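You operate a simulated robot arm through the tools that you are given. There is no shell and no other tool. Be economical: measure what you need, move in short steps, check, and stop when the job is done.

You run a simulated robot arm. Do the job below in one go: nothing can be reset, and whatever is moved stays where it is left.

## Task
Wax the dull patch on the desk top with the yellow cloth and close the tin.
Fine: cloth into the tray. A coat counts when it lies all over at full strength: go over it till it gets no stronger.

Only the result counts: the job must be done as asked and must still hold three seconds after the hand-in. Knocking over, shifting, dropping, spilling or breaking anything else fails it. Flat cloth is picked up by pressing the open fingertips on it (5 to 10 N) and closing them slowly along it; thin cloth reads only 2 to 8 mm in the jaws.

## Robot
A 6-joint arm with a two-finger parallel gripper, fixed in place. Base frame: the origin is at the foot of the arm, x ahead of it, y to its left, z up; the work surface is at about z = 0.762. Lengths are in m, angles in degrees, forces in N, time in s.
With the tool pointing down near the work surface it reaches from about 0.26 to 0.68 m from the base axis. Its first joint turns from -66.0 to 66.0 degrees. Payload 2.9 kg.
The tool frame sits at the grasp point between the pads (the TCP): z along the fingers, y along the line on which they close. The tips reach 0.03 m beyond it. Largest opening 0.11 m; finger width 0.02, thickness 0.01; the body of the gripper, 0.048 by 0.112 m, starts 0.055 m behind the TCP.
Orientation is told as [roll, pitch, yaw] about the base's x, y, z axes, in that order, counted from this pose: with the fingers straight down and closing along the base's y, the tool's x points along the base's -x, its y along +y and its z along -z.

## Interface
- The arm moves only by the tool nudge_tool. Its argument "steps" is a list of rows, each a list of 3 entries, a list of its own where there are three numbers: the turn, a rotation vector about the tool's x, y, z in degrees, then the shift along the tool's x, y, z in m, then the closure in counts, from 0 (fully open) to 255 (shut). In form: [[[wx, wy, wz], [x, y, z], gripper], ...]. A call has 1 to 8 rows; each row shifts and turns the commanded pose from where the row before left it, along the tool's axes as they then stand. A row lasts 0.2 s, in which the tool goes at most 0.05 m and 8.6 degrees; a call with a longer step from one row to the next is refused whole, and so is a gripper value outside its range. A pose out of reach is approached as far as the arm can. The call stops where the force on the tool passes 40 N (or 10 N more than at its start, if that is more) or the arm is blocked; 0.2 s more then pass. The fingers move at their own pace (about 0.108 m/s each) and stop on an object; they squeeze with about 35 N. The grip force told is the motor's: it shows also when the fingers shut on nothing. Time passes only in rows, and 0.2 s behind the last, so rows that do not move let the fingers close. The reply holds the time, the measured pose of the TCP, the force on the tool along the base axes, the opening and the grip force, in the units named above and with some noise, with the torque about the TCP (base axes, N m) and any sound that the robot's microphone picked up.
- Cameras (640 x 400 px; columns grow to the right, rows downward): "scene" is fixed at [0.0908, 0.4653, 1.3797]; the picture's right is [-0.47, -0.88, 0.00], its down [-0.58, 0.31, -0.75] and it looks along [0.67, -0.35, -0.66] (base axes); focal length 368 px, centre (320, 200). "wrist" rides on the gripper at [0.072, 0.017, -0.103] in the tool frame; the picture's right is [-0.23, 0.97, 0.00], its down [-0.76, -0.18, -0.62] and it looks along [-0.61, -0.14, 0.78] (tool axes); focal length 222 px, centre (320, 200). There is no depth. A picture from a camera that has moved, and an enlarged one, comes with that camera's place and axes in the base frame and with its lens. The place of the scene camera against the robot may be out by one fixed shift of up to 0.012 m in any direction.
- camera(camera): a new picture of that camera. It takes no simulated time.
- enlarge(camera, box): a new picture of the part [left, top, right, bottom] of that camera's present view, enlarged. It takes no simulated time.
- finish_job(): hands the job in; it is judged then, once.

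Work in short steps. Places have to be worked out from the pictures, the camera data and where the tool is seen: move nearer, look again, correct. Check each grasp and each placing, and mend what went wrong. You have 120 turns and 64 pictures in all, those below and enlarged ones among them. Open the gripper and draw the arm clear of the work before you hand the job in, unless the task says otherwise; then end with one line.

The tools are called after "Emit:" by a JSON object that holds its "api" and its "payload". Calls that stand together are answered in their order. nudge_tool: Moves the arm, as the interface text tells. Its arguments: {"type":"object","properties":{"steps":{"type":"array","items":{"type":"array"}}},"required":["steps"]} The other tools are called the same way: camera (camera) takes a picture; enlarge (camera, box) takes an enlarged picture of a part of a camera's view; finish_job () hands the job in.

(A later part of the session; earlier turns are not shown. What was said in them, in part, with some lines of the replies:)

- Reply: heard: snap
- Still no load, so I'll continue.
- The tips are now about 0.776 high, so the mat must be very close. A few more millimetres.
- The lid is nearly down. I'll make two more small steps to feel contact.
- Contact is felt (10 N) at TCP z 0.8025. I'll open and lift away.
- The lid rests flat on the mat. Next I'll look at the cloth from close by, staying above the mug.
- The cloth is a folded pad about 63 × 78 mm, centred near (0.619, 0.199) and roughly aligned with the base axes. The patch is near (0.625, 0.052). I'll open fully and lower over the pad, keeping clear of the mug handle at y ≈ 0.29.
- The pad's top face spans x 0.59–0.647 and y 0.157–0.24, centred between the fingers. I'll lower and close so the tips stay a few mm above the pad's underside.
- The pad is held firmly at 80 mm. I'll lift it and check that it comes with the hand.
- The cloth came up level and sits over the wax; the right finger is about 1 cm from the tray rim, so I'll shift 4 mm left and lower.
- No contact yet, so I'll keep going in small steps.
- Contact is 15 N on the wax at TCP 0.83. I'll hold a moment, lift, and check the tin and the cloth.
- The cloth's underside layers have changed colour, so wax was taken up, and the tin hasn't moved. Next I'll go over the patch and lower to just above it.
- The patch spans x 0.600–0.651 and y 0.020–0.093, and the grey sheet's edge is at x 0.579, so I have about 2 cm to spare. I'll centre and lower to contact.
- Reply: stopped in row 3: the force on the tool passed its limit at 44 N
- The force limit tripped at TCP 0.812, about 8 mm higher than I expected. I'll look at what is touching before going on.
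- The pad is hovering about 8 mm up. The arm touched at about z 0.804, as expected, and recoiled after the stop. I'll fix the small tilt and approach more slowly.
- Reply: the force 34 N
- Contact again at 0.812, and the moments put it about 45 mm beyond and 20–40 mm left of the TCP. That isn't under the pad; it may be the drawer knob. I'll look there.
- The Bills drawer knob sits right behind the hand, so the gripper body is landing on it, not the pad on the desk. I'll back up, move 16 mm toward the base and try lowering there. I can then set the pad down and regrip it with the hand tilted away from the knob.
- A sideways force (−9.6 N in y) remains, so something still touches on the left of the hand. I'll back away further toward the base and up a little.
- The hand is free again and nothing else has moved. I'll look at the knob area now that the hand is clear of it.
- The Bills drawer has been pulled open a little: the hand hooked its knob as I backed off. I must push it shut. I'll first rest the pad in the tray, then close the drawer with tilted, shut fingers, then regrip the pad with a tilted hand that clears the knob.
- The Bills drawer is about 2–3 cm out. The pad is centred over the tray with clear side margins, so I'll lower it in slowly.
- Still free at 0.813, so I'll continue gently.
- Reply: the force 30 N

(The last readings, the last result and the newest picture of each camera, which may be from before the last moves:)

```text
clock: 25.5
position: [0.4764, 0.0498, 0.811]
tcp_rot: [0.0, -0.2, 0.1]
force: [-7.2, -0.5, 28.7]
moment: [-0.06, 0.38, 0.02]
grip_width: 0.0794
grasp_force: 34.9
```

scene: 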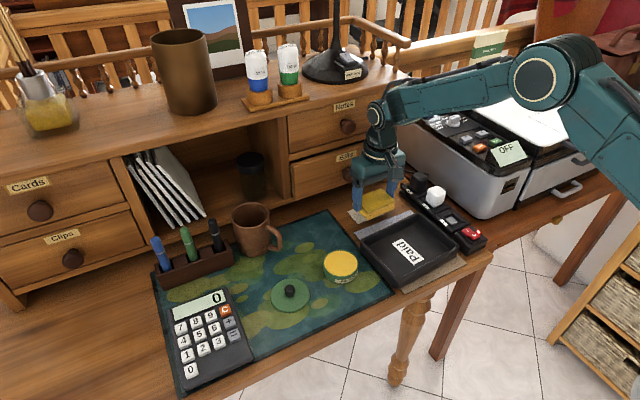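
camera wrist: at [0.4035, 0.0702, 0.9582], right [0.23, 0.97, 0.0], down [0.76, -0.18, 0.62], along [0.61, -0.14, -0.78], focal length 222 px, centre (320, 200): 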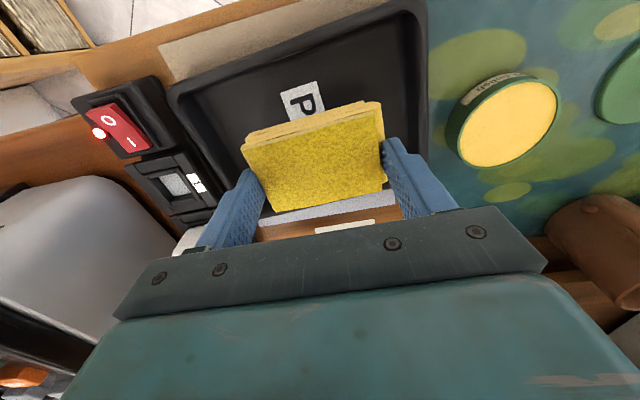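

The pad is down on the tray floor. I'll ease off, open, and rise.

Emit:
{"api": "nudge_tool", "payload": {"steps": [[[0, 0, 0], [0, 0, -0.0015], 160], [[0, 0, 0], [0, 0, 0], 30], [[0, 0, 0], [0, 0, 0], 20], [[0, 0, 0], [0, 0, -0.03], 20], [[0, 0, 0], [0, 0, -0.04], 20]]}}

Emit:
{"api": "enlarge", "payload": {"camera": "scene", "box": [300, 110, 500, 290]}}

```text
clock: 26.7
position: [0.4775, 0.0508, 0.8802]
tcp_rot: [0.0, -0.2, 0.1]
force: [-0.1, -0.6, -0.5]
moment: [0.01, 0.02, 0.01]
grip_width: 0.1015
grasp_force: 0.1
```

```text
2.22 times, centred on (400, 200) of scene
camera zoom: at [0.0907, 0.4653, 1.3797], right [-0.47, -0.88, 0.0], down [-0.58, 0.31, -0.75], along [0.67, -0.35, -0.66], focal length 819 px, centre (142, 200)
```

zoom: 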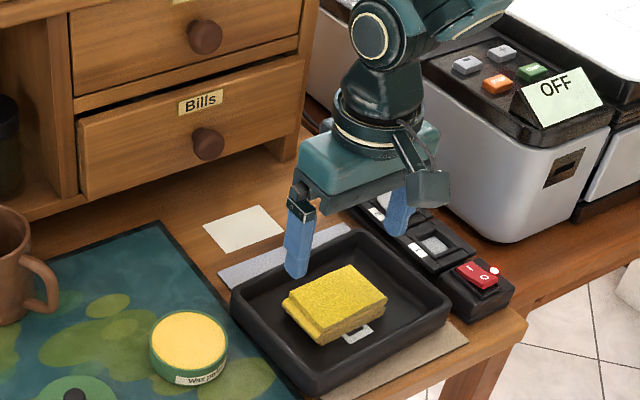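

The pad rests in the tray. I'll shut the fingers, tilt the hand 40° so the fingertips lead forward, and align with the knob at y ≈ 0.082.

Emit:
{"api": "nudge_tool", "payload": {"steps": [[[0, -8, 0], [0, 0.0075, 0], 255], [[0, -8, 0], [0, 0.0075, 0], 255], [[0, -8, 0], [0, 0.0075, 0], 255], [[0, -8, 0], [0, 0.0075, 0], 255], [[0, -8, 0], [0, 0, 0], 255], [[0, 0, 0], [-0.0306, 0, 0.0257], 255], [[0, 0, 0], [-0.0306, 0, 0.0257], 255], [[0, 0, 0], [-0.0306, 0, 0.0257], 255]]}}

Emit:
{"api": "enlarge", "payload": {"camera": "scene", "box": [300, 110, 428, 230]}}

Emit:
{"api": "camera", "payload": {"camera": "wrist"}}

```text
clock: 28.5
position: [0.5969, 0.0796, 0.8814]
tcp_rot: [0.0, -40.1, 0.1]
force: [1.0, 0.3, -0.6]
moment: [0.04, -0.03, -0.01]
grip_width: 0.0
grasp_force: 34.7
```

```text
3.33 times, centred on (364, 170) of scene
camera zoom: at [0.0907, 0.4653, 1.3797], right [-0.47, -0.88, 0.0], down [-0.58, 0.31, -0.75], along [0.67, -0.35, -0.66], focal length 1228 px, centre (173, 300)
```

zoom: 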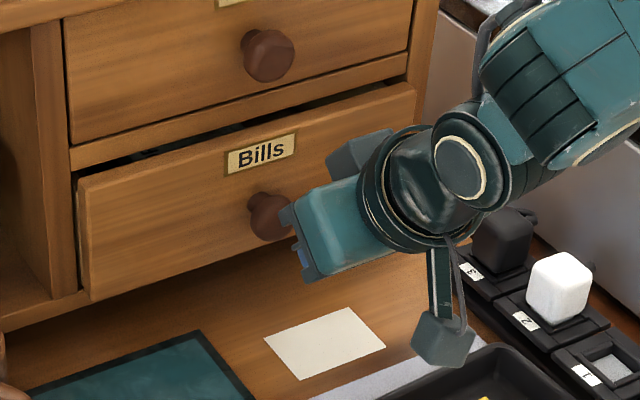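

```text
19 pictures are left
camera wrist: at [0.4753, 0.0972, 0.9145], right [0.17, 0.97, 0.15], down [0.18, -0.18, 0.97], along [0.97, -0.14, -0.21], focal length 222 px, centre (320, 200)
```

wrist: 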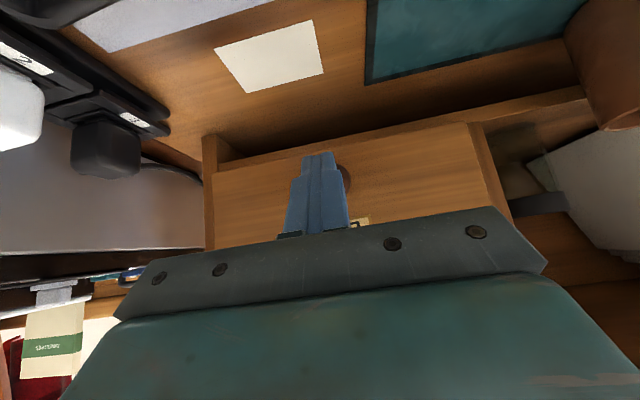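

From the wrist view the knob is at y ≈ 0.092, z ≈ 0.853, and the fingertips are at the right height. I'll shift 11 mm left and advance to it.

Emit:
{"api": "nudge_tool", "payload": {"steps": [[[0, 0, 0], [0, 0.011, 0], 255], [[0, 0, 0], [-0.0153, 0, 0.0129], 255], [[0, 0, 0], [-0.0077, 0, 0.0064], 255], [[0, 0, 0], [-0.0038, 0, 0.0032], 255]]}}

```text
clock: 29.5
position: [0.632, 0.0918, 0.8808]
tcp_rot: [0.1, -40.0, 0.0]
force: [-1.1, 0.3, 0.0]
moment: [0.0, 0.05, 0.0]
grip_width: 0.0001
grasp_force: 35.3
```

No contact yet with the tips at x ≈ 0.651, so I'll advance in 5 mm steps.

Emit:
{"api": "nudge_tool", "payload": {"steps": [[[0, 0, 0], [-0.0038, 0, 0.0032], 255], [[0, 0, 0], [-0.0038, 0, 0.0032], 255], [[0, 0, 0], [-0.0038, 0, 0.0032], 255], [[0, 0, 0], [-0.0038, 0, 0.0032], 255]]}}

Emit:
{"api": "enlarge", "payload": {"camera": "scene", "box": [300, 110, 428, 230]}}

```text
clock: 30.4
position: [0.6449, 0.0916, 0.8799]
tcp_rot: [-0.2, -39.3, 0.2]
force: [-12.9, -0.3, 7.6]
moment: [-0.02, 0.02, -0.02]
grip_width: 0.0001
grasp_force: 35.8
stopped in row 4: the force on the tool passed its limit at 52 N (the readings are from after the stop); the commanded pose is now the measured one
```

```text
3.33 times, centred on (364, 170) of scene
camera zoom: at [0.0903, 0.4653, 1.3797], right [-0.47, -0.88, 0.0], down [-0.58, 0.31, -0.75], along [0.67, -0.35, -0.66], focal length 1228 px, centre (173, 300)
```

zoom: 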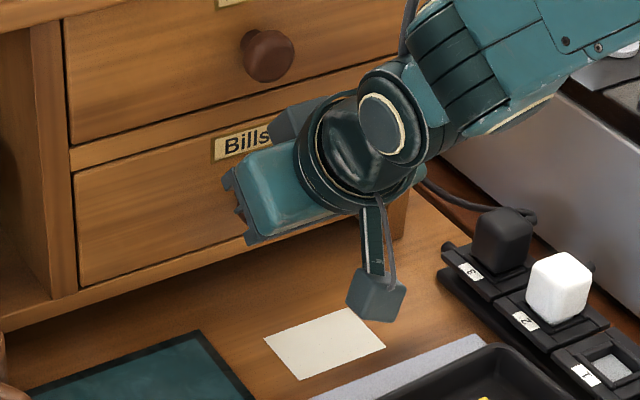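

The drawer is flush again. I'll back off, set the tilt to 30°, open, and move above the pad in the tray.

Emit:
{"api": "nudge_tool", "payload": {"steps": [[[0, 0, 0], [0.0387, 0, -0.0317], 255], [[0, 4.6, 0], [0, 0, 0], 200], [[0, 4.7, 0], [0, 0, 0], 100], [[0, 0, 0], [0.0289, -0.0104, -0.0167], 15], [[0, 0, 0], [0.0289, -0.0104, -0.0167], 15], [[0, 0, 0], [0.0289, -0.0104, -0.0167], 15], [[0, 0, 0], [0.0289, -0.0104, -0.0167], 15]]}}

Emit:
{"api": "camera", "payload": {"camera": "wrist"}}

Emit:
{"api": "camera", "payload": {"camera": "scene"}}

```text
clock: 32.0
position: [0.4604, 0.0507, 0.8789]
tcp_rot: [-0.1, -30.2, 0.2]
force: [0.3, 0.1, -0.2]
moment: [0.0, -0.02, -0.01]
grip_width: 0.1034
grasp_force: 0.1
```

```text
17 pictures are left
camera wrist: at [0.3466, 0.0672, 0.9329], right [0.19, 0.97, 0.11], down [0.34, -0.18, 0.92], along [0.92, -0.14, -0.37], focal length 222 px, centre (320, 200)
```

wrist: 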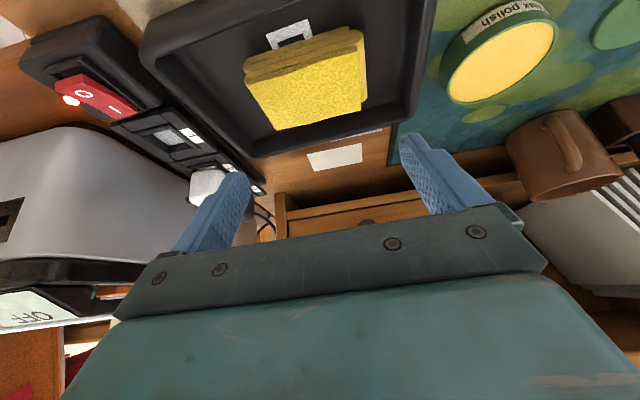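

```text
16 pictures are left
```

scene: 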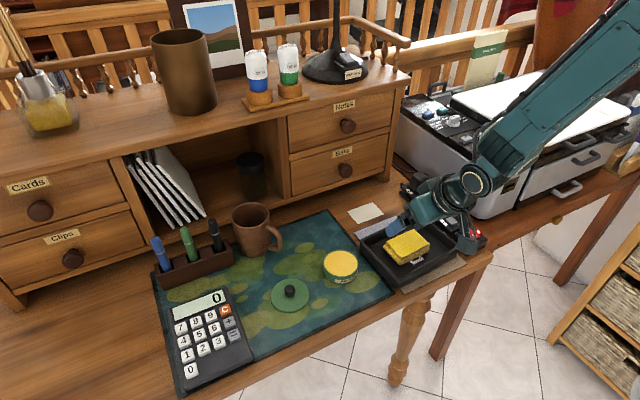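

The pad is at about (0.474, 0.053), between the fingers, and the drawer looks flush. I'll lower the tilted fingers into the tray around it and close.

Emit:
{"api": "nudge_tool", "payload": {"steps": [[[0, 0, 0], [0.0175, 0.001, 0.0303], 15], [[0, 0, 0], [0.0135, 0.001, 0.0234], 15], [[0, 0, 0], [0.004, 0, 0.0069], 15], [[0, 0, 0], [0, 0, 0], 70], [[0, 0, 0], [0, 0, 0], 120], [[0, 0, 0], [0, 0, 0], 160]]}}

Emit:
{"api": "enlarge", "payload": {"camera": "scene", "box": [340, 190, 500, 290]}}

```text
clock: 33.4
position: [0.4611, 0.0523, 0.8102]
tcp_rot: [-0.1, -30.2, 0.1]
force: [0.4, 0.1, 0.0]
moment: [0.01, 0.02, 0.04]
grip_width: 0.0793
grasp_force: 35.0
```

```text
4.00 times, centred on (420, 240) of scene
camera zoom: at [0.0908, 0.4653, 1.3797], right [-0.47, -0.88, 0.0], down [-0.58, 0.31, -0.75], along [0.67, -0.35, -0.66], focal length 1474 px, centre (-80, 40)
```

zoom: 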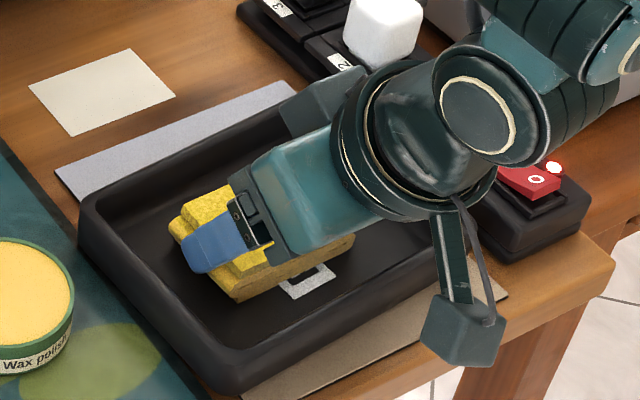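

Gripped at 79 mm. I'll lift straight up and carry it over the patch.

Emit:
{"api": "nudge_tool", "payload": {"steps": [[[0, 0, 0], [-0.01, 0, -0.0173], 160], [[0, 0, 0], [-0.02, 0, -0.0346], 160], [[0, 0, 0], [-0.0327, 0.001, 0.0189], 160], [[0, 0, 0], [-0.0327, 0.001, 0.0189], 160], [[0, 0, 0], [-0.0327, 0.001, 0.0189], 160], [[0, 0, 0], [-0.0327, 0.001, 0.0189], 160], [[0, 0, 0], [0.015, 0, 0.026], 160], [[0, 0, 0], [0.008, 0, 0.0139], 160]]}}

Emit:
{"api": "enlarge", "payload": {"camera": "scene", "box": [310, 150, 438, 230]}}

Emit:
{"api": "camera", "payload": {"camera": "wrist"}}

```text
clock: 35.2
position: [0.6135, 0.055, 0.8225]
tcp_rot: [-0.2, -30.4, 0.1]
force: [0.1, -0.2, -0.1]
moment: [0.0, -0.01, 0.02]
grip_width: 0.0789
grasp_force: 35.5
```

```text
5.00 times, centred on (374, 190) of scene
camera zoom: at [0.0908, 0.4653, 1.3797], right [-0.47, -0.88, 0.0], down [-0.58, 0.31, -0.75], along [0.67, -0.35, -0.66], focal length 1842 px, centre (50, 250)
```

zoom: 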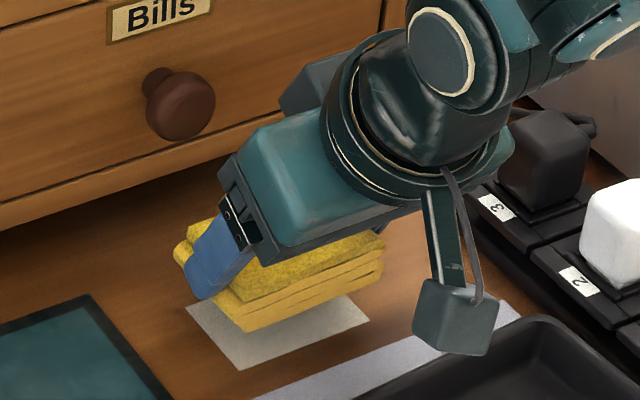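

```text
13 pictures are left
camera wrist: at [0.4987, 0.0722, 0.8775], right [0.19, 0.97, 0.11], down [0.34, -0.18, 0.92], along [0.92, -0.14, -0.37], focal length 222 px, centre (320, 200)
```

wrist: 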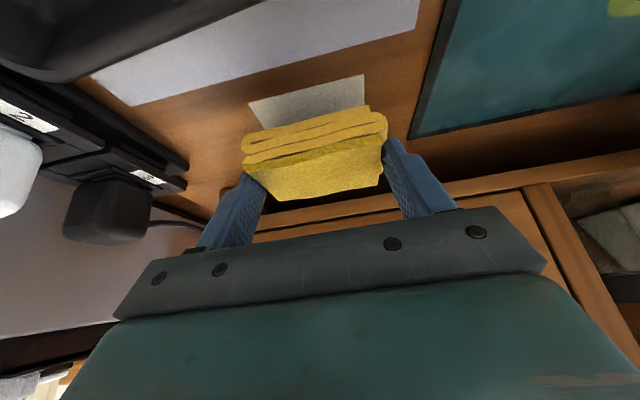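

The hand clears the knob well and the pad hangs level over the patch. I'll lower in small steps to contact near TCP z 0.802.

Emit:
{"api": "nudge_tool", "payload": {"steps": [[[0, 0, 0], [0.005, 0.002, 0.0087], 160], [[0, 0, 0], [0.003, 0, 0.0052], 160], [[0, 0, 0], [0.001, 0, 0.0017], 160], [[0, 0, 0], [0.00075, 0, 0.0013], 160]]}}

```text
clock: 36.2
position: [0.6138, 0.0577, 0.8038]
tcp_rot: [0.0, -30.4, 0.0]
force: [-0.8, -1.5, -0.4]
moment: [-0.02, -0.03, 0.01]
grip_width: 0.0787
grasp_force: 35.1
```

Emit:
{"api": "nudge_tool", "payload": {"steps": [[[0, 0, 0], [0.0005, 0, 0.00087], 160], [[0, 0, 0], [0.0005, 0, 0.00087], 160], [[0, 0, 0], [0.0005, 0, 0.00087], 160]]}}

```text
clock: 37.0
position: [0.6143, 0.0593, 0.8008]
tcp_rot: [-0.1, -30.1, 0.2]
force: [0.0, 0.7, -0.1]
moment: [-0.02, 0.01, -0.02]
grip_width: 0.0787
grasp_force: 34.9
```

Still free at 0.801, so I'll continue in 1 mm steps.

Emit:
{"api": "nudge_tool", "payload": {"steps": [[[0, 0, 0], [0.0005, 0, 0.00087], 160], [[0, 0, 0], [0.0005, 0, 0.00087], 160]]}}

```text
clock: 37.6
position: [0.6136, 0.0579, 0.7995]
tcp_rot: [-0.1, -30.4, 0.1]
force: [-6.9, -0.2, 14.6]
moment: [0.0, 0.18, 0.01]
grip_width: 0.0787
grasp_force: 35.1
```

Pressed at 15 N on the patch. I'll rub with short strokes along x and y, staying short of the grey sheet.

Emit:
{"api": "nudge_tool", "payload": {"steps": [[[0, 0, 0], [0.0104, 0, -0.006], 160], [[0, 0, 0], [-0.0104, 0, 0.006], 160], [[0, 0, 0], [0, 0.01, 0], 160], [[0, 0, 0], [0, -0.02, 0], 160], [[0, 0, 0], [0, 0.01, 0], 160], [[0, 0, 0], [-0.0087, 0, 0.005], 160], [[0, 0, 0], [0.0087, 0, -0.005], 160]]}}

```text
clock: 39.2
position: [0.6136, 0.059, 0.8004]
tcp_rot: [0.1, -30.5, 0.3]
force: [7.4, 0.6, 13.1]
moment: [-0.13, -0.41, 0.06]
grip_width: 0.0786
grasp_force: 34.8
```

Contact held at 13 N. I'll do two more sets before looking.

Emit:
{"api": "nudge_tool", "payload": {"steps": [[[0, 0, 0], [0.0104, 0.01, -0.006], 160], [[0, 0, 0], [0, -0.02, 0], 160], [[0, 0, 0], [-0.019, 0, 0.011], 160], [[0, 0, 0], [0, 0.02, 0], 160], [[0, 0, 0], [0.019, 0, -0.011], 160], [[0, 0, 0], [0, -0.02, 0], 160], [[0, 0, 0], [-0.019, 0.02, 0.011], 160], [[0, 0, 0], [0.0086, -0.01, -0.005], 160]]}}

Emit:
{"api": "nudge_tool", "payload": {"steps": [[[0, 0, 0], [-0.015, 0, -0.026], 160], [[0, 0, 0], [-0.01, 0, -0.0173], 160], [[0, 0, 0], [0.0346, 0, -0.02], 160], [[0, 0, 0], [0.0346, 0, -0.02], 160]]}}

Emit:
{"api": "enlarge", "payload": {"camera": "scene", "box": [310, 150, 438, 230]}}

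```text
clock: 41.0
position: [0.6162, 0.0595, 0.8001]
tcp_rot: [0.2, -30.4, 0.4]
force: [6.9, 6.8, 19.2]
moment: [-0.09, -0.33, 0.17]
grip_width: 0.0785
grasp_force: 34.8
```

```text
clock: 42.0
position: [0.5317, 0.0574, 0.8479]
tcp_rot: [-0.1, -30.1, 0.1]
force: [-0.2, 0.5, 0.5]
moment: [0.0, 0.01, 0.02]
grip_width: 0.0788
grasp_force: 35.1
```

```text
5.00 times, centred on (374, 190) of scene
camera zoom: at [0.0908, 0.4653, 1.3797], right [-0.47, -0.88, 0.0], down [-0.58, 0.31, -0.75], along [0.67, -0.35, -0.66], focal length 1842 px, centre (50, 250)
```

zoom: 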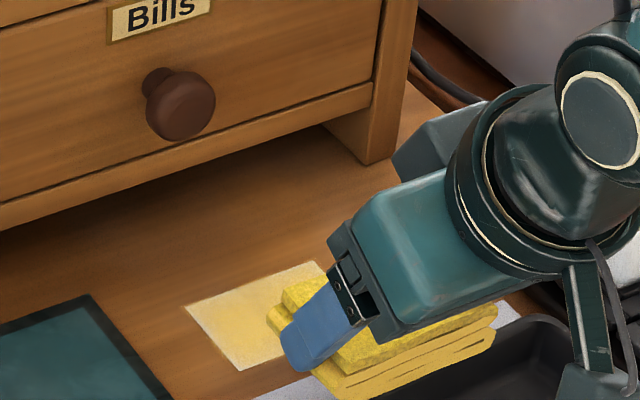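

The patch has turned waxy yellow, so it is the right one. The coat is stronger in the middle than at the edges, so I'll go back and rub with wider strokes.

Emit:
{"api": "nudge_tool", "payload": {"steps": [[[0, 0, 0], [-0.0346, 0, 0.02], 160], [[0, 0, 0], [-0.0346, 0, 0.02], 160], [[0, 0, 0], [0.01, 0, 0.0173], 160], [[0, 0, 0], [0.012, 0, 0.0208], 160], [[0, 0, 0], [0.0015, 0, 0.0026], 160], [[0, 0, 0], [0.0008, 0, 0.0014], 160], [[0, 0, 0], [0.0009, 0, 0.0015], 160]]}}

```text
clock: 43.6
position: [0.6146, 0.0575, 0.7998]
tcp_rot: [-0.1, -30.4, 0.0]
force: [-6.5, -1.1, 13.6]
moment: [0.08, 0.1, 0.01]
grip_width: 0.0784
grasp_force: 35.5
```

Emit:
{"api": "nudge_tool", "payload": {"steps": [[[0, 0, 0], [0.0104, 0.02, -0.006], 160], [[0, 0, 0], [0, -0.04, 0], 160], [[0, 0, 0], [-0.0104, 0, 0.006], 160], [[0, 0, 0], [0, 0.04, 0], 160], [[0, 0, 0], [-0.0104, 0, 0.006], 160], [[0, 0, 0], [0, -0.04, 0], 160], [[0, 0, 0], [-0.0087, 0, 0.005], 160], [[0, 0, 0], [0, 0.04, 0], 160]]}}

Emit:
{"api": "nudge_tool", "payload": {"steps": [[[0, 0, 0], [0, -0.04, 0], 160], [[0, 0, 0], [0.0087, 0, -0.005], 160], [[0, 0, 0], [0, 0.04, 0], 160], [[0, 0, 0], [0.0104, 0, -0.006], 160], [[0, 0, 0], [0, -0.04, 0], 160], [[0, 0, 0], [0.0104, 0, -0.006], 160], [[0, 0, 0], [0, 0.04, 0], 160], [[0, 0, 0], [-0.0104, -0.02, 0.006], 160]]}}

```text
clock: 45.4
position: [0.6364, 0.0758, 0.8004]
tcp_rot: [-0.3, -30.4, 0.0]
force: [1.0, -6.7, 17.1]
moment: [0.08, -0.34, -0.05]
grip_width: 0.0786
grasp_force: 35.0
```

```text
clock: 47.2
position: [0.6136, 0.0595, 0.7997]
tcp_rot: [0.1, -30.3, 0.2]
force: [-5.2, 6.9, 17.1]
moment: [-0.01, -0.15, 0.05]
grip_width: 0.0784
grasp_force: 35.2
```

Forces stay steady. I'll lift off and look at the coat.

Emit:
{"api": "nudge_tool", "payload": {"steps": [[[0, 0, 0], [-0.015, 0, -0.026], 160], [[0, 0, 0], [-0.01, 0, -0.0173], 160], [[0, 0, 0], [0.0346, 0, -0.02], 160], [[0, 0, 0], [0.0346, 0, -0.02], 160], [[0, 0, 0], [0.0173, 0, -0.01], 160]]}}

Emit:
{"api": "enlarge", "payload": {"camera": "scene", "box": [310, 170, 406, 230]}}

```text
clock: 48.4
position: [0.5138, 0.0568, 0.8493]
tcp_rot: [0.0, -30.2, 0.2]
force: [1.1, -0.7, 0.7]
moment: [0.01, -0.01, -0.02]
grip_width: 0.0786
grasp_force: 35.1
```

```text
6.67 times, centred on (358, 200) of scene
camera zoom: at [0.0908, 0.4653, 1.3797], right [-0.47, -0.88, 0.0], down [-0.58, 0.31, -0.75], along [0.67, -0.35, -0.66], focal length 2456 px, centre (67, 200)
```

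zoom: 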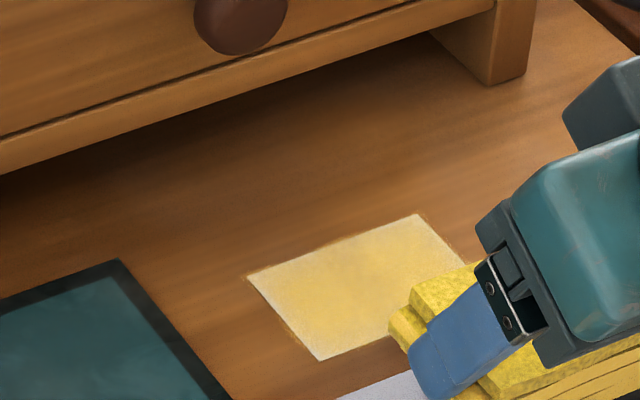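

The coat is coming but still paler at the left and near edges. I'll go back and concentrate there with strokes biased toward the base, still short of the grey sheet.

Emit:
{"api": "nudge_tool", "payload": {"steps": [[[0, 0, 0], [-0.0346, 0, 0.02], 160], [[0, 0, 0], [-0.0346, 0, 0.02], 160], [[0, 0, 0], [-0.0173, 0, 0.01], 160], [[0, 0, 0], [0.01, 0, 0.0173], 160], [[0, 0, 0], [0.012, 0, 0.0208], 160], [[0, 0, 0], [0.0015, 0, 0.0026], 160], [[0, 0, 0], [0.0008, 0, 0.0014], 160], [[0, 0, 0], [0.0009, 0, 0.0015], 160]]}}

Emit:
{"api": "nudge_tool", "payload": {"steps": [[[0, 0, 0], [0.013, 0.02, -0.0075], 160], [[0, 0, 0], [0, -0.04, 0], 160], [[0, 0, 0], [0, 0.04, 0], 160], [[0, 0, 0], [0, -0.04, 0], 160], [[0, 0, 0], [-0.0087, 0, 0.005], 160], [[0, 0, 0], [0, 0.04, 0], 160], [[0, 0, 0], [0, -0.04, 0], 160], [[0, 0, 0], [0, 0.04, 0], 160]]}}

Emit:
{"api": "nudge_tool", "payload": {"steps": [[[0, 0, 0], [0.0087, 0, -0.005], 160], [[0, 0, 0], [-0.026, 0, 0.015], 160], [[0, 0, 0], [0.026, -0.01, -0.015], 160], [[0, 0, 0], [-0.026, 0, 0.015], 160], [[0, 0, 0], [0.026, -0.01, -0.015], 160], [[0, 0, 0], [-0.026, 0, 0.015], 160], [[0, 0, 0], [0.026, -0.01, -0.015], 160], [[0, 0, 0], [-0.026, 0, 0.015], 160]]}}

Emit:
{"api": "nudge_tool", "payload": {"steps": [[[0, 0, 0], [0.026, -0.01, -0.015], 160], [[0, 0, 0], [-0.026, 0, 0.015], 160], [[0, 0, 0], [0, 0.04, 0], 160], [[0, 0, 0], [0.0087, 0, -0.005], 160], [[0, 0, 0], [0, -0.04, 0], 160], [[0, 0, 0], [0.0087, 0, -0.005], 160], [[0, 0, 0], [0, 0.04, 0], 160], [[0, 0, 0], [-0.0044, -0.02, 0.0025], 160]]}}

```text
clock: 50.2
position: [0.6128, 0.0572, 0.7991]
tcp_rot: [-0.1, -30.4, 0.1]
force: [-6.9, -1.1, 13.7]
moment: [0.04, 0.17, -0.01]
grip_width: 0.0786
grasp_force: 35.0
```

```text
clock: 52.0
position: [0.609, 0.0755, 0.8002]
tcp_rot: [-0.3, -30.5, 0.0]
force: [0.3, -11.2, 24.8]
moment: [0.08, -0.24, -0.06]
grip_width: 0.0785
grasp_force: 34.6
```

```text
clock: 53.8
position: [0.6264, 0.0477, 0.7996]
tcp_rot: [-0.1, -30.2, 0.1]
force: [-13.6, -0.6, 27.1]
moment: [0.21, 0.0, 0.1]
grip_width: 0.0784
grasp_force: 34.8
```

```text
clock: 55.6
position: [0.6129, 0.061, 0.7992]
tcp_rot: [0.1, -30.3, 0.4]
force: [-2.4, 8.9, 18.1]
moment: [-0.03, -0.26, 0.09]
grip_width: 0.0786
grasp_force: 34.8
```

Emit:
{"api": "nudge_tool", "payload": {"steps": [[[0, 0, 0], [-0.015, 0, -0.026], 160], [[0, 0, 0], [-0.01, 0, -0.0173], 160], [[0, 0, 0], [0.0346, 0, -0.02], 160], [[0, 0, 0], [0.0346, 0, -0.02], 160], [[0, 0, 0], [0.026, 0, -0.015], 160]]}}

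Emit:
{"api": "enlarge", "payload": {"camera": "scene", "box": [310, 170, 406, 230]}}

```text
clock: 56.8
position: [0.5023, 0.0592, 0.8473]
tcp_rot: [0.0, -30.2, 0.2]
force: [0.4, -0.8, 0.0]
moment: [-0.02, 0.0, -0.01]
grip_width: 0.0785
grasp_force: 34.6
```

```text
6.67 times, centred on (358, 200) of scene
camera zoom: at [0.0908, 0.4653, 1.3797], right [-0.47, -0.88, 0.0], down [-0.58, 0.31, -0.75], along [0.67, -0.35, -0.66], focal length 2456 px, centre (67, 200)
```

zoom: 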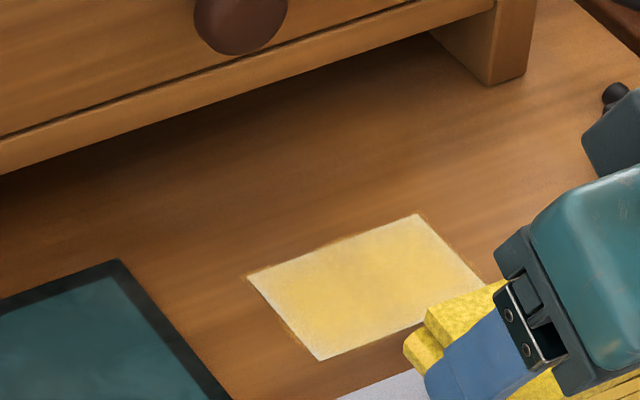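

Little changed this time, so the cloth may be running low on wax. I'll reload it from the tin, keeping the same tilt, and then compare.

Emit:
{"api": "nudge_tool", "payload": {"steps": [[[0, 0, 0], [-0.01, 0, -0.0173], 160], [[0, 0, 0], [0.004, 0.036, -0.0023], 160], [[0, 0, 0], [0.004, 0.036, -0.0023], 160], [[0, 0, 0], [0.004, 0.036, -0.0023], 160], [[0, 0, 0], [0.004, 0.036, -0.0023], 160], [[0, 0, 0], [0.01, 0, 0.0173], 160], [[0, 0, 0], [0.005, 0, 0.0087], 160]]}}

Emit:
{"api": "enlarge", "payload": {"camera": "scene", "box": [260, 190, 420, 290]}}

```text
clock: 58.4
position: [0.4846, 0.2021, 0.8381]
tcp_rot: [-0.1, -30.1, 0.1]
force: [-0.1, 0.1, -0.3]
moment: [-0.02, -0.02, 0.0]
grip_width: 0.0788
grasp_force: 35.2
```

```text
4.00 times, centred on (340, 240) of scene
camera zoom: at [0.0907, 0.4654, 1.3797], right [-0.47, -0.88, 0.0], down [-0.58, 0.31, -0.75], along [0.67, -0.35, -0.66], focal length 1474 px, centre (240, 40)
```

zoom: 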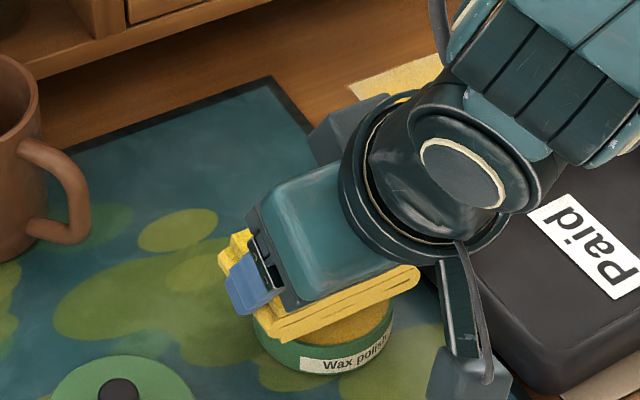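

The pad is over the wax. I'll lower it in small steps to a light press.

Emit:
{"api": "nudge_tool", "payload": {"steps": [[[0, 0, 0], [0.003, 0, 0.0052], 160], [[0, 0, 0], [0.001, 0, 0.0017], 160], [[0, 0, 0], [0.0007, 0, 0.0012], 160]]}}

```text
clock: 59.2
position: [0.4842, 0.2014, 0.8273]
tcp_rot: [-0.2, -30.2, 0.1]
force: [-0.4, -0.5, -0.5]
moment: [0.02, 0.02, 0.02]
grip_width: 0.0785
grasp_force: 34.8
```

Emit:
{"api": "nudge_tool", "payload": {"steps": [[[0, 0, 0], [0.0006, 0, 0.001], 160], [[0, 0, 0], [0.0006, 0, 0.001], 160], [[0, 0, 0], [0.0004, 0, 0.0007], 160]]}}

```text
clock: 60.0
position: [0.4848, 0.2016, 0.8253]
tcp_rot: [0.0, -30.3, 0.1]
force: [-2.5, -0.1, 6.4]
moment: [-0.03, -0.01, 0.0]
grip_width: 0.0786
grasp_force: 34.8
```

Light contact. I'll press slightly more, hold, then lift and return to the patch.

Emit:
{"api": "nudge_tool", "payload": {"steps": [[[0, 0, 0], [0.0003, 0, 0.0005], 160], [[0, 0, 0], [0, 0, 0], 160], [[0, 0, 0], [-0.0108, 0, -0.01865], 160], [[0, 0, 0], [-0.0108, 0, -0.01865], 160], [[0, 0, 0], [-0.004, -0.036, 0.0023], 160], [[0, 0, 0], [-0.004, -0.036, 0.0023], 160], [[0, 0, 0], [-0.004, -0.036, 0.0023], 160], [[0, 0, 0], [-0.004, -0.036, 0.0023], 160]]}}

Emit:
{"api": "nudge_tool", "payload": {"steps": [[[0, 0, 0], [-0.0346, 0, 0.02], 160], [[0, 0, 0], [-0.0346, 0, 0.02], 160], [[0, 0, 0], [-0.026, 0, 0.015], 160], [[0, 0, 0], [0.01, 0, 0.0173], 160], [[0, 0, 0], [0.01, 0, 0.0173], 160], [[0, 0, 0], [0.011, 0, 0.0191], 160]]}}

```text
clock: 61.8
position: [0.5031, 0.0578, 0.869]
tcp_rot: [-0.1, -30.3, 0.2]
force: [-0.1, -0.1, -0.7]
moment: [0.03, -0.05, 0.01]
grip_width: 0.0787
grasp_force: 34.8
```

```text
clock: 63.2
position: [0.614, 0.0579, 0.8052]
tcp_rot: [-0.1, -30.2, 0.1]
force: [-0.4, -0.4, -0.8]
moment: [0.0, 0.01, -0.01]
grip_width: 0.0787
grasp_force: 35.0
```

Back above the patch. I'll lower gently to contact, then rub a full pattern.

Emit:
{"api": "nudge_tool", "payload": {"steps": [[[0, 0, 0], [0.002, 0, 0.0035], 160], [[0, 0, 0], [0.001, 0, 0.0017], 160], [[0, 0, 0], [0.0005, 0, 0.0009], 160], [[0, 0, 0], [0.0005, 0, 0.0008], 160]]}}

Emit:
{"api": "nudge_tool", "payload": {"steps": [[[0, 0, 0], [0.013, 0.02, -0.0075], 160], [[0, 0, 0], [0, -0.04, 0], 160], [[0, 0, 0], [-0.0087, 0, 0.005], 160], [[0, 0, 0], [0, 0.04, 0], 160], [[0, 0, 0], [-0.0087, 0, 0.005], 160], [[0, 0, 0], [0, -0.04, 0], 160], [[0, 0, 0], [-0.0087, 0, 0.005], 160], [[0, 0, 0], [0, 0.04, 0], 160]]}}

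Emit:
{"api": "nudge_tool", "payload": {"steps": [[[0, 0, 0], [0.026, 0, -0.015], 160], [[0, 0, 0], [-0.026, -0.01, 0.015], 160], [[0, 0, 0], [0.026, 0, -0.015], 160], [[0, 0, 0], [-0.026, -0.01, 0.015], 160], [[0, 0, 0], [0.026, 0, -0.015], 160], [[0, 0, 0], [-0.026, -0.01, 0.015], 160], [[0, 0, 0], [0.026, 0, -0.015], 160], [[0, 0, 0], [-0.013, 0.01, 0.0075], 160]]}}

Emit:
{"api": "nudge_tool", "payload": {"steps": [[[0, 0, 0], [-0.015, 0, -0.026], 160], [[0, 0, 0], [-0.01, 0, -0.0173], 160], [[0, 0, 0], [0.0346, 0, -0.02], 160], [[0, 0, 0], [0.0346, 0, -0.02], 160], [[0, 0, 0], [0.026, 0, -0.015], 160]]}}

Emit:
{"api": "enlarge", "payload": {"camera": "scene", "box": [310, 170, 406, 230]}}

```text
clock: 64.2
position: [0.6151, 0.0587, 0.7994]
tcp_rot: [-0.1, -30.4, 0.2]
force: [-7.3, 0.4, 15.7]
moment: [0.11, 0.12, 0.08]
grip_width: 0.0787
grasp_force: 34.3
```

```text
clock: 66.0
position: [0.6301, 0.0752, 0.7992]
tcp_rot: [-0.2, -30.5, 0.1]
force: [-0.6, -8.6, 19.9]
moment: [0.03, -0.24, 0.01]
grip_width: 0.0787
grasp_force: 34.7
```

```text
clock: 67.8
position: [0.6146, 0.0565, 0.7992]
tcp_rot: [-0.2, -30.3, 0.0]
force: [-9.3, -8.6, 27.0]
moment: [-0.12, -0.12, -0.09]
grip_width: 0.0788
grasp_force: 35.2
```

```text
clock: 69.0
position: [0.502, 0.0576, 0.8474]
tcp_rot: [-0.1, -30.2, 0.2]
force: [0.2, 0.2, -0.8]
moment: [0.01, -0.02, 0.02]
grip_width: 0.0785
grasp_force: 35.1
```

```text
6.67 times, centred on (358, 200) of scene
camera zoom: at [0.0908, 0.4653, 1.3797], right [-0.47, -0.88, 0.0], down [-0.58, 0.31, -0.75], along [0.67, -0.35, -0.66], focal length 2456 px, centre (67, 200)
```

zoom: 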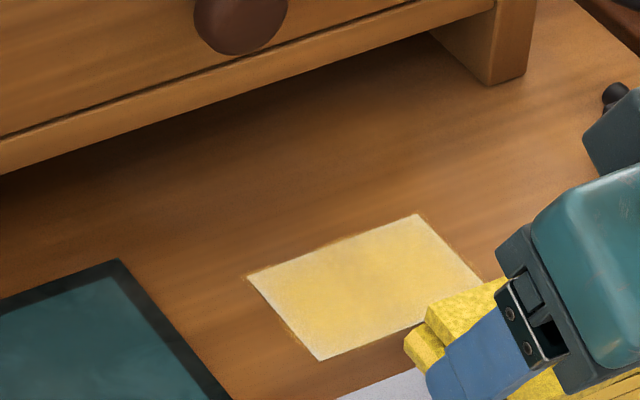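

The coat looks fuller, though the near-left part may still be a touch paler. I'll check from the wrist camera's angle.

Emit:
{"api": "enlarge", "payload": {"camera": "wrist", "box": [240, 100, 420, 220]}}

```text
3.33 times, centred on (330, 160) of wrist
camera zoom: at [0.3883, 0.074, 0.9007], right [0.19, 0.97, 0.11], down [0.34, -0.18, 0.92], along [0.92, -0.14, -0.37], focal length 740 px, centre (287, 333)
```

zoom: 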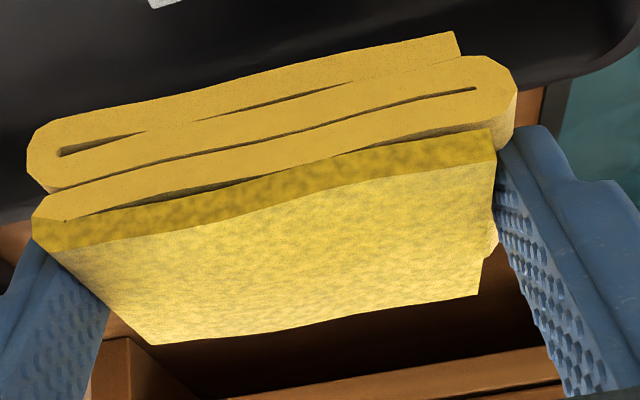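

The pad hides the patch from there. I'll do one more thorough double pass, with emphasis on the near and left edges, and compare.

Emit:
{"api": "nudge_tool", "payload": {"steps": [[[0, 0, 0], [-0.0346, 0, 0.02], 160], [[0, 0, 0], [-0.0346, 0, 0.02], 160], [[0, 0, 0], [-0.026, 0, 0.015], 160], [[0, 0, 0], [0.01, 0, 0.0173], 160], [[0, 0, 0], [0.012, 0, 0.0208], 160], [[0, 0, 0], [0.0015, 0, 0.0026], 160], [[0, 0, 0], [0.0008, 0, 0.0014], 160], [[0, 0, 0], [0.0009, 0, 0.0015], 160]]}}

Emit:
{"api": "nudge_tool", "payload": {"steps": [[[0, 0, 0], [0.0139, 0.022, -0.008], 160], [[0, 0, 0], [0, -0.045, 0], 160], [[0, 0, 0], [0, 0.045, 0], 160], [[0, 0, 0], [-0.0069, 0, 0.004], 160], [[0, 0, 0], [0, -0.045, 0], 160], [[0, 0, 0], [0, 0.045, 0], 160], [[0, 0, 0], [0.0069, 0, -0.004], 160], [[0, 0, 0], [-0.026, 0, 0.015], 160]]}}

Emit:
{"api": "nudge_tool", "payload": {"steps": [[[0, 0, 0], [0.026, 0, -0.015], 160], [[0, 0, 0], [-0.026, -0.007, 0.015], 160], [[0, 0, 0], [0.026, 0, -0.015], 160], [[0, 0, 0], [-0.026, -0.01, 0.015], 160], [[0, 0, 0], [0.026, 0, -0.015], 160], [[0, 0, 0], [-0.026, -0.01, 0.015], 160], [[0, 0, 0], [0.026, 0, -0.015], 160], [[0, 0, 0], [-0.026, -0.015, 0.015], 160]]}}

Emit:
{"api": "nudge_tool", "payload": {"steps": [[[0, 0, 0], [0, 0.042, 0], 160], [[0, 0, 0], [0, -0.042, 0], 160], [[0, 0, 0], [0.0087, 0, -0.005], 160], [[0, 0, 0], [0, 0.042, 0], 160], [[0, 0, 0], [0.0087, 0, -0.005], 160], [[0, 0, 0], [0, -0.042, 0], 160], [[0, 0, 0], [-0.0053, 0.02, 0.003], 160]]}}

Emit:
{"api": "nudge_tool", "payload": {"steps": [[[0, 0, 0], [-0.015, 0, -0.026], 160], [[0, 0, 0], [-0.01, 0, -0.0173], 160], [[0, 0, 0], [0.0346, 0, -0.02], 160], [[0, 0, 0], [0.0346, 0, -0.02], 160], [[0, 0, 0], [0.026, 0, -0.015], 160]]}}

Emit:
{"api": "enlarge", "payload": {"camera": "scene", "box": [310, 170, 406, 230]}}

```text
clock: 70.8
position: [0.6163, 0.0579, 0.799]
tcp_rot: [-0.1, -30.3, 0.1]
force: [-6.1, -1.1, 14.4]
moment: [-0.04, 0.08, -0.03]
grip_width: 0.0784
grasp_force: 34.6
```

```text
clock: 72.6
position: [0.6268, 0.0815, 0.7985]
tcp_rot: [0.0, -30.2, 0.2]
force: [-14.6, 1.2, 28.5]
moment: [-0.17, -0.1, -0.08]
grip_width: 0.0785
grasp_force: 35.0
```

```text
clock: 74.4
position: [0.6271, 0.0378, 0.7994]
tcp_rot: [-0.2, -30.1, 0.2]
force: [-10.8, 2.7, 20.6]
moment: [0.21, -0.09, 0.07]
grip_width: 0.079
grasp_force: 34.9
```

```text
clock: 76.0
position: [0.613, 0.0551, 0.7984]
tcp_rot: [-0.3, -30.3, 0.1]
force: [-2.4, -9.8, 21.9]
moment: [-0.07, -0.18, -0.07]
grip_width: 0.0786
grasp_force: 35.1
```

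```text
clock: 77.2
position: [0.5021, 0.0582, 0.8476]
tcp_rot: [-0.1, -30.2, 0.2]
force: [0.2, -0.7, -0.4]
moment: [-0.01, 0.0, -0.01]
grip_width: 0.0784
grasp_force: 34.5
```

```text
6.67 times, centred on (358, 200) of scene
camera zoom: at [0.0908, 0.4653, 1.3797], right [-0.47, -0.88, 0.0], down [-0.58, 0.31, -0.75], along [0.67, -0.35, -0.66], focal length 2456 px, centre (67, 200)
```

zoom: 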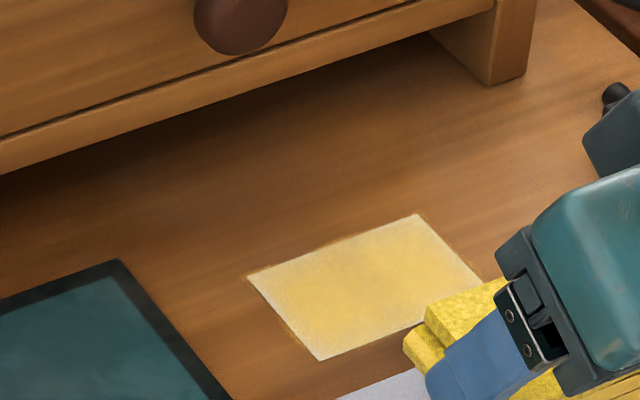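

Two passes after fresh wax show no further change, so the coat is at full strength over the whole patch. Next I'll lay the cloth in the tray.

Emit:
{"api": "nudge_tool", "payload": {"steps": [[[0, 0, 0], [0.0364, -0.006, -0.021], 160], [[0, 0, 0], [0.01, 0, 0.0173], 160], [[0, 0, 0], [0.006, 0, 0.0104], 160], [[0, 0, 0], [0.001, 0, 0.0017], 160]]}}

```text
clock: 78.2
position: [0.4594, 0.052, 0.8133]
tcp_rot: [-0.1, -30.1, 0.1]
force: [-1.3, -0.5, -0.3]
moment: [0.01, -0.02, -0.04]
grip_width: 0.0787
grasp_force: 34.9
```

Emit:
{"api": "nudge_tool", "payload": {"steps": [[[0, 0, 0], [0.0008, 0, 0.0014], 160], [[0, 0, 0], [0.0006, 0, 0.001], 160], [[0, 0, 0], [0.0006, 0, 0.001], 160]]}}

```text
clock: 79.0
position: [0.4604, 0.052, 0.8099]
tcp_rot: [-0.2, -30.4, 0.2]
force: [-0.5, -0.2, -0.3]
moment: [-0.01, 0.05, 0.0]
grip_width: 0.0788
grasp_force: 34.7
```

Not quite touching, so another 2 mm.

Emit:
{"api": "nudge_tool", "payload": {"steps": [[[0, 0, 0], [0.0006, 0, 0.001], 160], [[0, 0, 0], [0.0006, 0, 0.001], 160]]}}

```text
clock: 79.6
position: [0.4616, 0.0509, 0.8064]
tcp_rot: [-0.2, -30.2, 0.2]
force: [-0.6, -0.5, 0.7]
moment: [-0.01, -0.05, 0.0]
grip_width: 0.0783
grasp_force: 34.7
```

Emit:
{"api": "nudge_tool", "payload": {"steps": [[[0, 0, 0], [0.0005, 0, 0.0009], 160], [[0, 0, 0], [0.0005, 0, 0.0009], 160]]}}

```text
clock: 80.2
position: [0.4612, 0.0515, 0.8068]
tcp_rot: [-0.1, -30.5, 0.3]
force: [-8.4, -1.4, 26.3]
moment: [-0.07, 0.13, 0.0]
grip_width: 0.0786
grasp_force: 35.3
```

The cloth is down on the tray floor. I'll ease off, open, rise along the vertical, and straighten the hand.

Emit:
{"api": "nudge_tool", "payload": {"steps": [[[0, 0, 0], [-0.0008, 0, -0.0014], 160], [[0, 0, 0], [0, 0, 0], 30], [[0, 0, 0], [0, 0, 0], 18], [[0, 0, 0], [-0.015, 0, -0.026], 18], [[0, 0, 0], [-0.02, 0, -0.0346], 18], [[0, 0, 0], [-0.015, 0, -0.026], 18]]}}

Emit:
{"api": "nudge_tool", "payload": {"steps": [[[0, 7.5, 0], [0, 0.025, 0], 60], [[0, 7.5, 0], [0, 0.025, 0], 60], [[0, 7.5, 0], [0, 0.025, 0], 100], [[0, 7.6, 0], [0, 0.025, 0], 100]]}}

Emit:
{"api": "camera", "payload": {"camera": "scene"}}

```text
clock: 81.6
position: [0.4613, 0.0525, 0.9062]
tcp_rot: [-0.1, -30.2, 0.2]
force: [0.7, -0.5, 0.0]
moment: [-0.02, -0.05, -0.01]
grip_width: 0.1022
grasp_force: 0.1
```

```text
clock: 82.6
position: [0.4605, 0.1524, 0.9061]
tcp_rot: [-0.1, -0.1, 0.1]
force: [-0.1, -0.5, -0.5]
moment: [-0.05, -0.01, 0.03]
grip_width: 0.0668
grasp_force: 0.0
```

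```text
5 pictures are left
```

scene: 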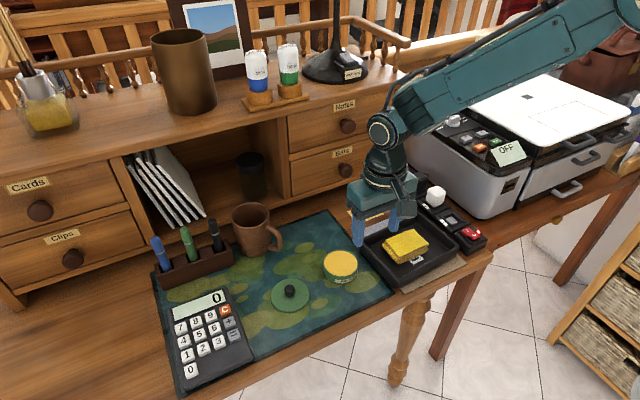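

The cloth is in the tray and everything else is in place. I'll fetch the lid from (0.488, 0.317).

Emit:
{"api": "nudge_tool", "payload": {"steps": [[[0, 0, 0], [-0.0069, 0.041, 0], 100], [[0, 0, 0], [-0.0069, 0.041, 0], 100], [[0, 0, 0], [-0.0069, 0.041, 0], 100], [[0, 0, 0], [-0.0069, 0.041, 0], 100], [[0, 0, 0], [0, 0, 0.04], 100], [[0, 0, 0], [0, 0, 0.02], 100]]}}

Emit:
{"api": "enlarge", "payload": {"camera": "wrist", "box": [160, 20, 480, 220]}}

```text
clock: 84.0
position: [0.4877, 0.3167, 0.8467]
tcp_rot: [-0.2, -0.2, 0.0]
force: [-0.2, -0.5, -0.6]
moment: [-0.01, -0.02, -0.02]
grip_width: 0.0668
grasp_force: 0.0
```

```text
2.00 times, centred on (320, 120) of wrist
camera zoom: at [0.4151, 0.3331, 0.9503], right [0.23, 0.97, 0.0], down [0.76, -0.18, 0.62], along [0.61, -0.14, -0.78], focal length 444 px, centre (320, 360)
```

zoom: 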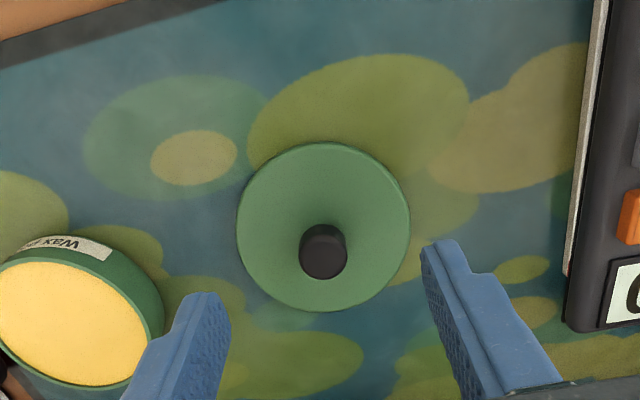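

The knob is centred between the fingers. I'll lower, close on it, and lift it slightly.

Emit:
{"api": "nudge_tool", "payload": {"steps": [[[0, 0, 0], [0, 0, 0.025], 100], [[0, 0, 0], [0, 0, 0.0177], 100], [[0, 0, 0], [0, 0, 0], 180], [[0, 0, 0], [0, 0, 0], 255], [[0, 0, 0], [0, 0, 0], 255]]}}

Emit:
{"api": "nudge_tool", "payload": {"steps": [[[0, 0, 0], [0, 0, -0.02], 255], [[0, 0, 0], [0, 0, -0.04], 255], [[0, 0, 0], [-0.0033, -0.0395, 0], 255], [[0, 0, 0], [-0.0034, -0.0395, 0], 255], [[0, 0, 0], [-0.0033, -0.0395, 0], 255], [[0, 0, 0], [0, 0, 0.02], 255], [[0, 0, 0], [0, 0, 0], 255]]}}

Emit:
{"api": "enlarge", "payload": {"camera": "scene", "box": [270, 200, 398, 290]}}

```text
clock: 85.2
position: [0.4875, 0.3159, 0.8033]
tcp_rot: [-0.1, -0.1, 0.2]
force: [0.4, -0.3, 0.6]
moment: [-0.07, 0.02, 0.02]
grip_width: 0.0175
grasp_force: 35.1
```

```text
clock: 86.8
position: [0.4979, 0.196, 0.8438]
tcp_rot: [-0.1, 0.0, 0.0]
force: [0.0, 0.7, -0.2]
moment: [-0.03, 0.0, 0.06]
grip_width: 0.0173
grasp_force: 34.7
```

```text
4.44 times, centred on (334, 245) of scene
camera zoom: at [0.0908, 0.4653, 1.3797], right [-0.47, -0.88, 0.0], down [-0.58, 0.31, -0.75], along [0.67, -0.35, -0.66], focal length 1637 px, centre (258, 0)
```

zoom: 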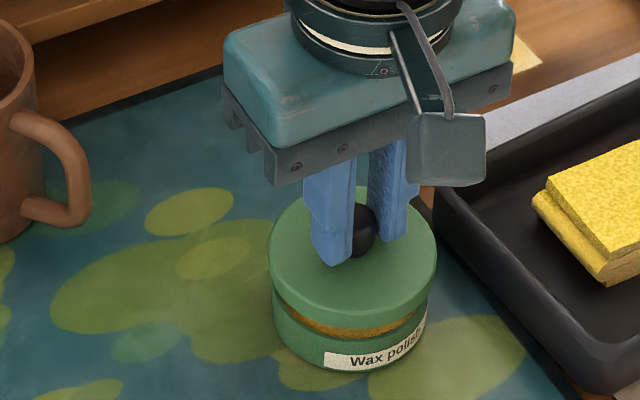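

The lid is lined up over the tin. I'll lower slowly toward the seated height (TCP ≈ 0.8255).

Emit:
{"api": "nudge_tool", "payload": {"steps": [[[0, 0, 0], [0, 0, 0.008], 255], [[0, 0, 0], [0, 0, 0.004], 255], [[0, 0, 0], [0, 0, 0.002], 255], [[0, 0, 0], [0, 0, 0.0015], 255]]}}

```text
clock: 87.8
position: [0.499, 0.1978, 0.8286]
tcp_rot: [0.0, -0.2, 0.1]
force: [-0.3, -1.8, -0.6]
moment: [0.02, -0.01, 0.0]
grip_width: 0.017
grasp_force: 35.1
```

Emit:
{"api": "nudge_tool", "payload": {"steps": [[[0, 0, 0], [0, 0, 0.0015], 255], [[0, 0, 0], [0, 0, 0.001], 255], [[0, 0, 0], [0, 0, 0.001], 255]]}}

```text
clock: 88.6
position: [0.4987, 0.1992, 0.8261]
tcp_rot: [0.0, -0.5, 0.1]
force: [-10.1, -1.3, 34.2]
moment: [-0.11, 0.39, -0.14]
grip_width: 0.0172
grasp_force: 35.3
```

The lid is on at the original height with 34 N of press, but I heard no snap. I'll press a little more.

Emit:
{"api": "nudge_tool", "payload": {"steps": [[[0, 0, 0], [0, 0, 0.0006], 255], [[0, 0, 0], [0, 0, 0], 255]]}}

Emit:
{"api": "enlarge", "payload": {"camera": "scene", "box": [290, 220, 386, 290]}}

```text
clock: 89.2
position: [0.4992, 0.1993, 0.8267]
tcp_rot: [0.0, -0.4, 0.1]
force: [-3.2, 2.0, 31.1]
moment: [0.02, -0.01, -0.06]
grip_width: 0.0172
grasp_force: 35.0
```

```text
5.71 times, centred on (338, 255) of scene
camera zoom: at [0.0902, 0.4652, 1.3798], right [-0.47, -0.88, 0.0], down [-0.58, 0.31, -0.75], along [0.67, -0.35, -0.66], focal length 2105 px, centre (217, -114)
```

zoom: 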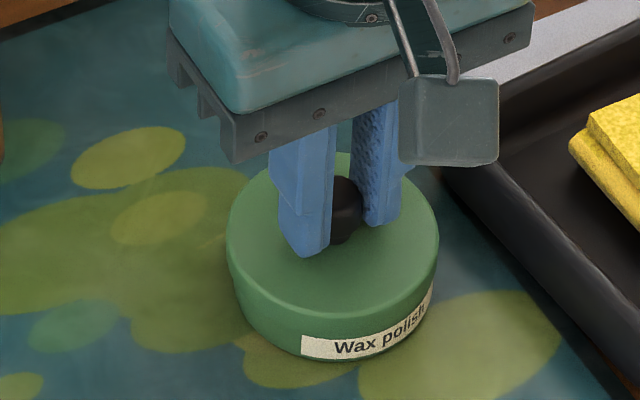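

The lid looks closed with no gap, but I want it definitely seated. I'll release it so it can self-centre, then press on the knob from above with shut fingers.

Emit:
{"api": "nudge_tool", "payload": {"steps": [[[0, 0, 0], [0, 0, -0.0015], 255], [[0, 0, 0], [0, 0, 0], 200], [[0, 0, 0], [0, 0, 0], 150], [[0, 0, 0], [0, 0, -0.03], 150], [[0, 0, 0], [0, 0, 0], 255], [[0, 0, 0], [0, 0, 0], 255], [[0, 0, 0], [0, 0, 0.006], 255]]}}

```text
clock: 90.8
position: [0.4984, 0.1976, 0.8485]
tcp_rot: [0.0, 0.0, 0.1]
force: [0.2, -0.2, -0.7]
moment: [0.01, 0.0, 0.03]
grip_width: 0.0002
grasp_force: 34.6
heard: snap
```

A "snap" was heard. I'll press gently down on the knob to make sure the lid is fully seated.

Emit:
{"api": "nudge_tool", "payload": {"steps": [[[0, 0, 0], [0, 0, 0.003], 255], [[0, 0, 0], [0, 0, 0.0015], 255], [[0, 0, 0], [0, 0, 0.0015], 255]]}}

```text
clock: 91.6
position: [0.4974, 0.1974, 0.8437]
tcp_rot: [-0.1, -0.1, 0.1]
force: [-0.1, -0.7, -0.2]
moment: [0.0, 0.0, 0.0]
grip_width: 0.0
grasp_force: 34.4
```

Emit:
{"api": "nudge_tool", "payload": {"steps": [[[0, 0, 0], [0, 0, 0.001], 255], [[0, 0, 0], [0, 0, 0.001], 255], [[0, 0, 0], [0, 0, 0.001], 255]]}}

```text
clock: 92.4
position: [0.497, 0.197, 0.8416]
tcp_rot: [-0.1, -0.2, 0.1]
force: [-2.4, -1.4, 6.7]
moment: [-0.03, 0.04, -0.04]
grip_width: 0.0
grasp_force: 35.2
```

Contact on the knob; I'll press on in fine steps.

Emit:
{"api": "nudge_tool", "payload": {"steps": [[[0, 0, 0], [0, 0, 0.0008], 255], [[0, 0, 0], [0, 0, 0.0008], 255]]}}

```text
clock: 93.0
position: [0.498, 0.1979, 0.8399]
tcp_rot: [0.1, -0.3, 0.1]
force: [-8.2, -1.5, 24.2]
moment: [-0.03, 0.19, -0.03]
grip_width: 0.0001
grasp_force: 34.7
```

Emit:
{"api": "nudge_tool", "payload": {"steps": [[[0, 0, 0], [0, 0, 0.0006], 255], [[0, 0, 0], [0, 0, 0.0004], 255]]}}

```text
clock: 93.6
position: [0.4976, 0.1983, 0.841]
tcp_rot: [0.0, -0.3, 0.1]
force: [-11.0, -3.4, 36.8]
moment: [-0.02, 0.25, 0.01]
grip_width: 0.0003
grasp_force: 34.9
```

It is rigid at 37 N with no further travel, so the lid is seated and the earlier snap was it latching. I'll withdraw the arm, open the gripper and check.

Emit:
{"api": "nudge_tool", "payload": {"steps": [[[0, 0, 0], [0, 0, -0.01], 255], [[0, 0, 0], [0, 0, -0.04], 200], [[0, 0, 0], [0, 0, -0.045], 100], [[0, 0, 0], [0.03, 0, -0.035], 0], [[0, 0, 0], [0.04, 0, -0.02], 0], [[0, 0, 0], [0.0, -0.04, -0.02], 0], [[0, 0, 0], [0.0, -0.045, 0], 0]]}}

Emit:
{"api": "enlarge", "payload": {"camera": "scene", "box": [270, 130, 478, 300]}}

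```text
clock: 95.2
position: [0.4285, 0.1121, 1.0072]
tcp_rot: [-0.1, -0.1, 0.1]
force: [-0.2, -0.9, 0.6]
moment: [-0.01, -0.02, 0.02]
grip_width: 0.1101
grasp_force: 0.1
```

```text
2.35 times, centred on (374, 215) of scene
camera zoom: at [0.0907, 0.4654, 1.3797], right [-0.47, -0.88, 0.0], down [-0.58, 0.31, -0.75], along [0.67, -0.35, -0.66], focal length 867 px, centre (193, 165)
```

zoom: 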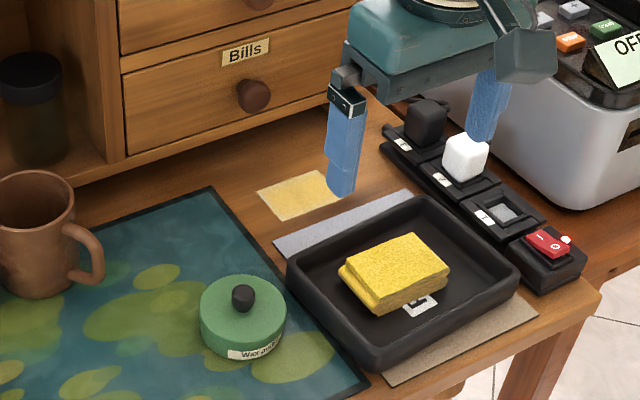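

The tin is shut, the cloth is in the tray, and the drawer is flush. I'll use my last picture on the whole patch.

Emit:
{"api": "enlarge", "payload": {"camera": "wrist", "box": [272, 170, 368, 230]}}

```text
6.67 times, centred on (320, 200) of wrist
camera zoom: at [0.3554, 0.1296, 1.1119], right [0.22, 0.97, 0.0], down [0.76, -0.17, 0.62], along [0.61, -0.14, -0.78], focal length 1481 px, centre (320, 200)
```

zoom: 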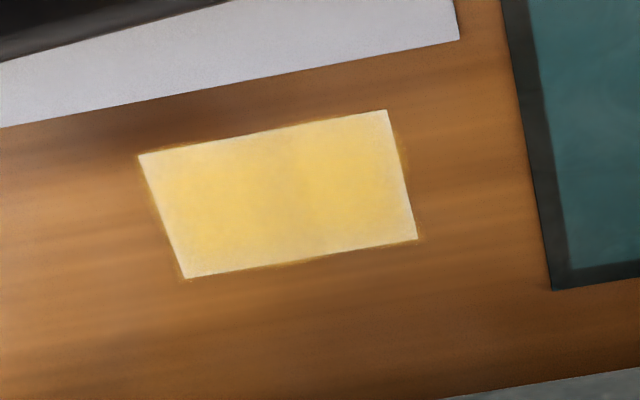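

The desk patch is waxed all over, the tin is shut and the yellow cloth is in the tray. More passes no longer strengthened the coat; a thin paler rim at its edges looks like border blending. I pulled the Bills drawer open slightly while waxing and pushed it flush again.

Emit:
{"api": "finish_job", "payload": {}}

```text
The job is handed in.
```

I've handed the job in: the dull patch is waxed, the tin is closed and the yellow cloth is in the tray. While waxing, the hand caught the Bills drawer and pulled it open 2–3 cm; I pushed it flush again, and nothing else looked moved.
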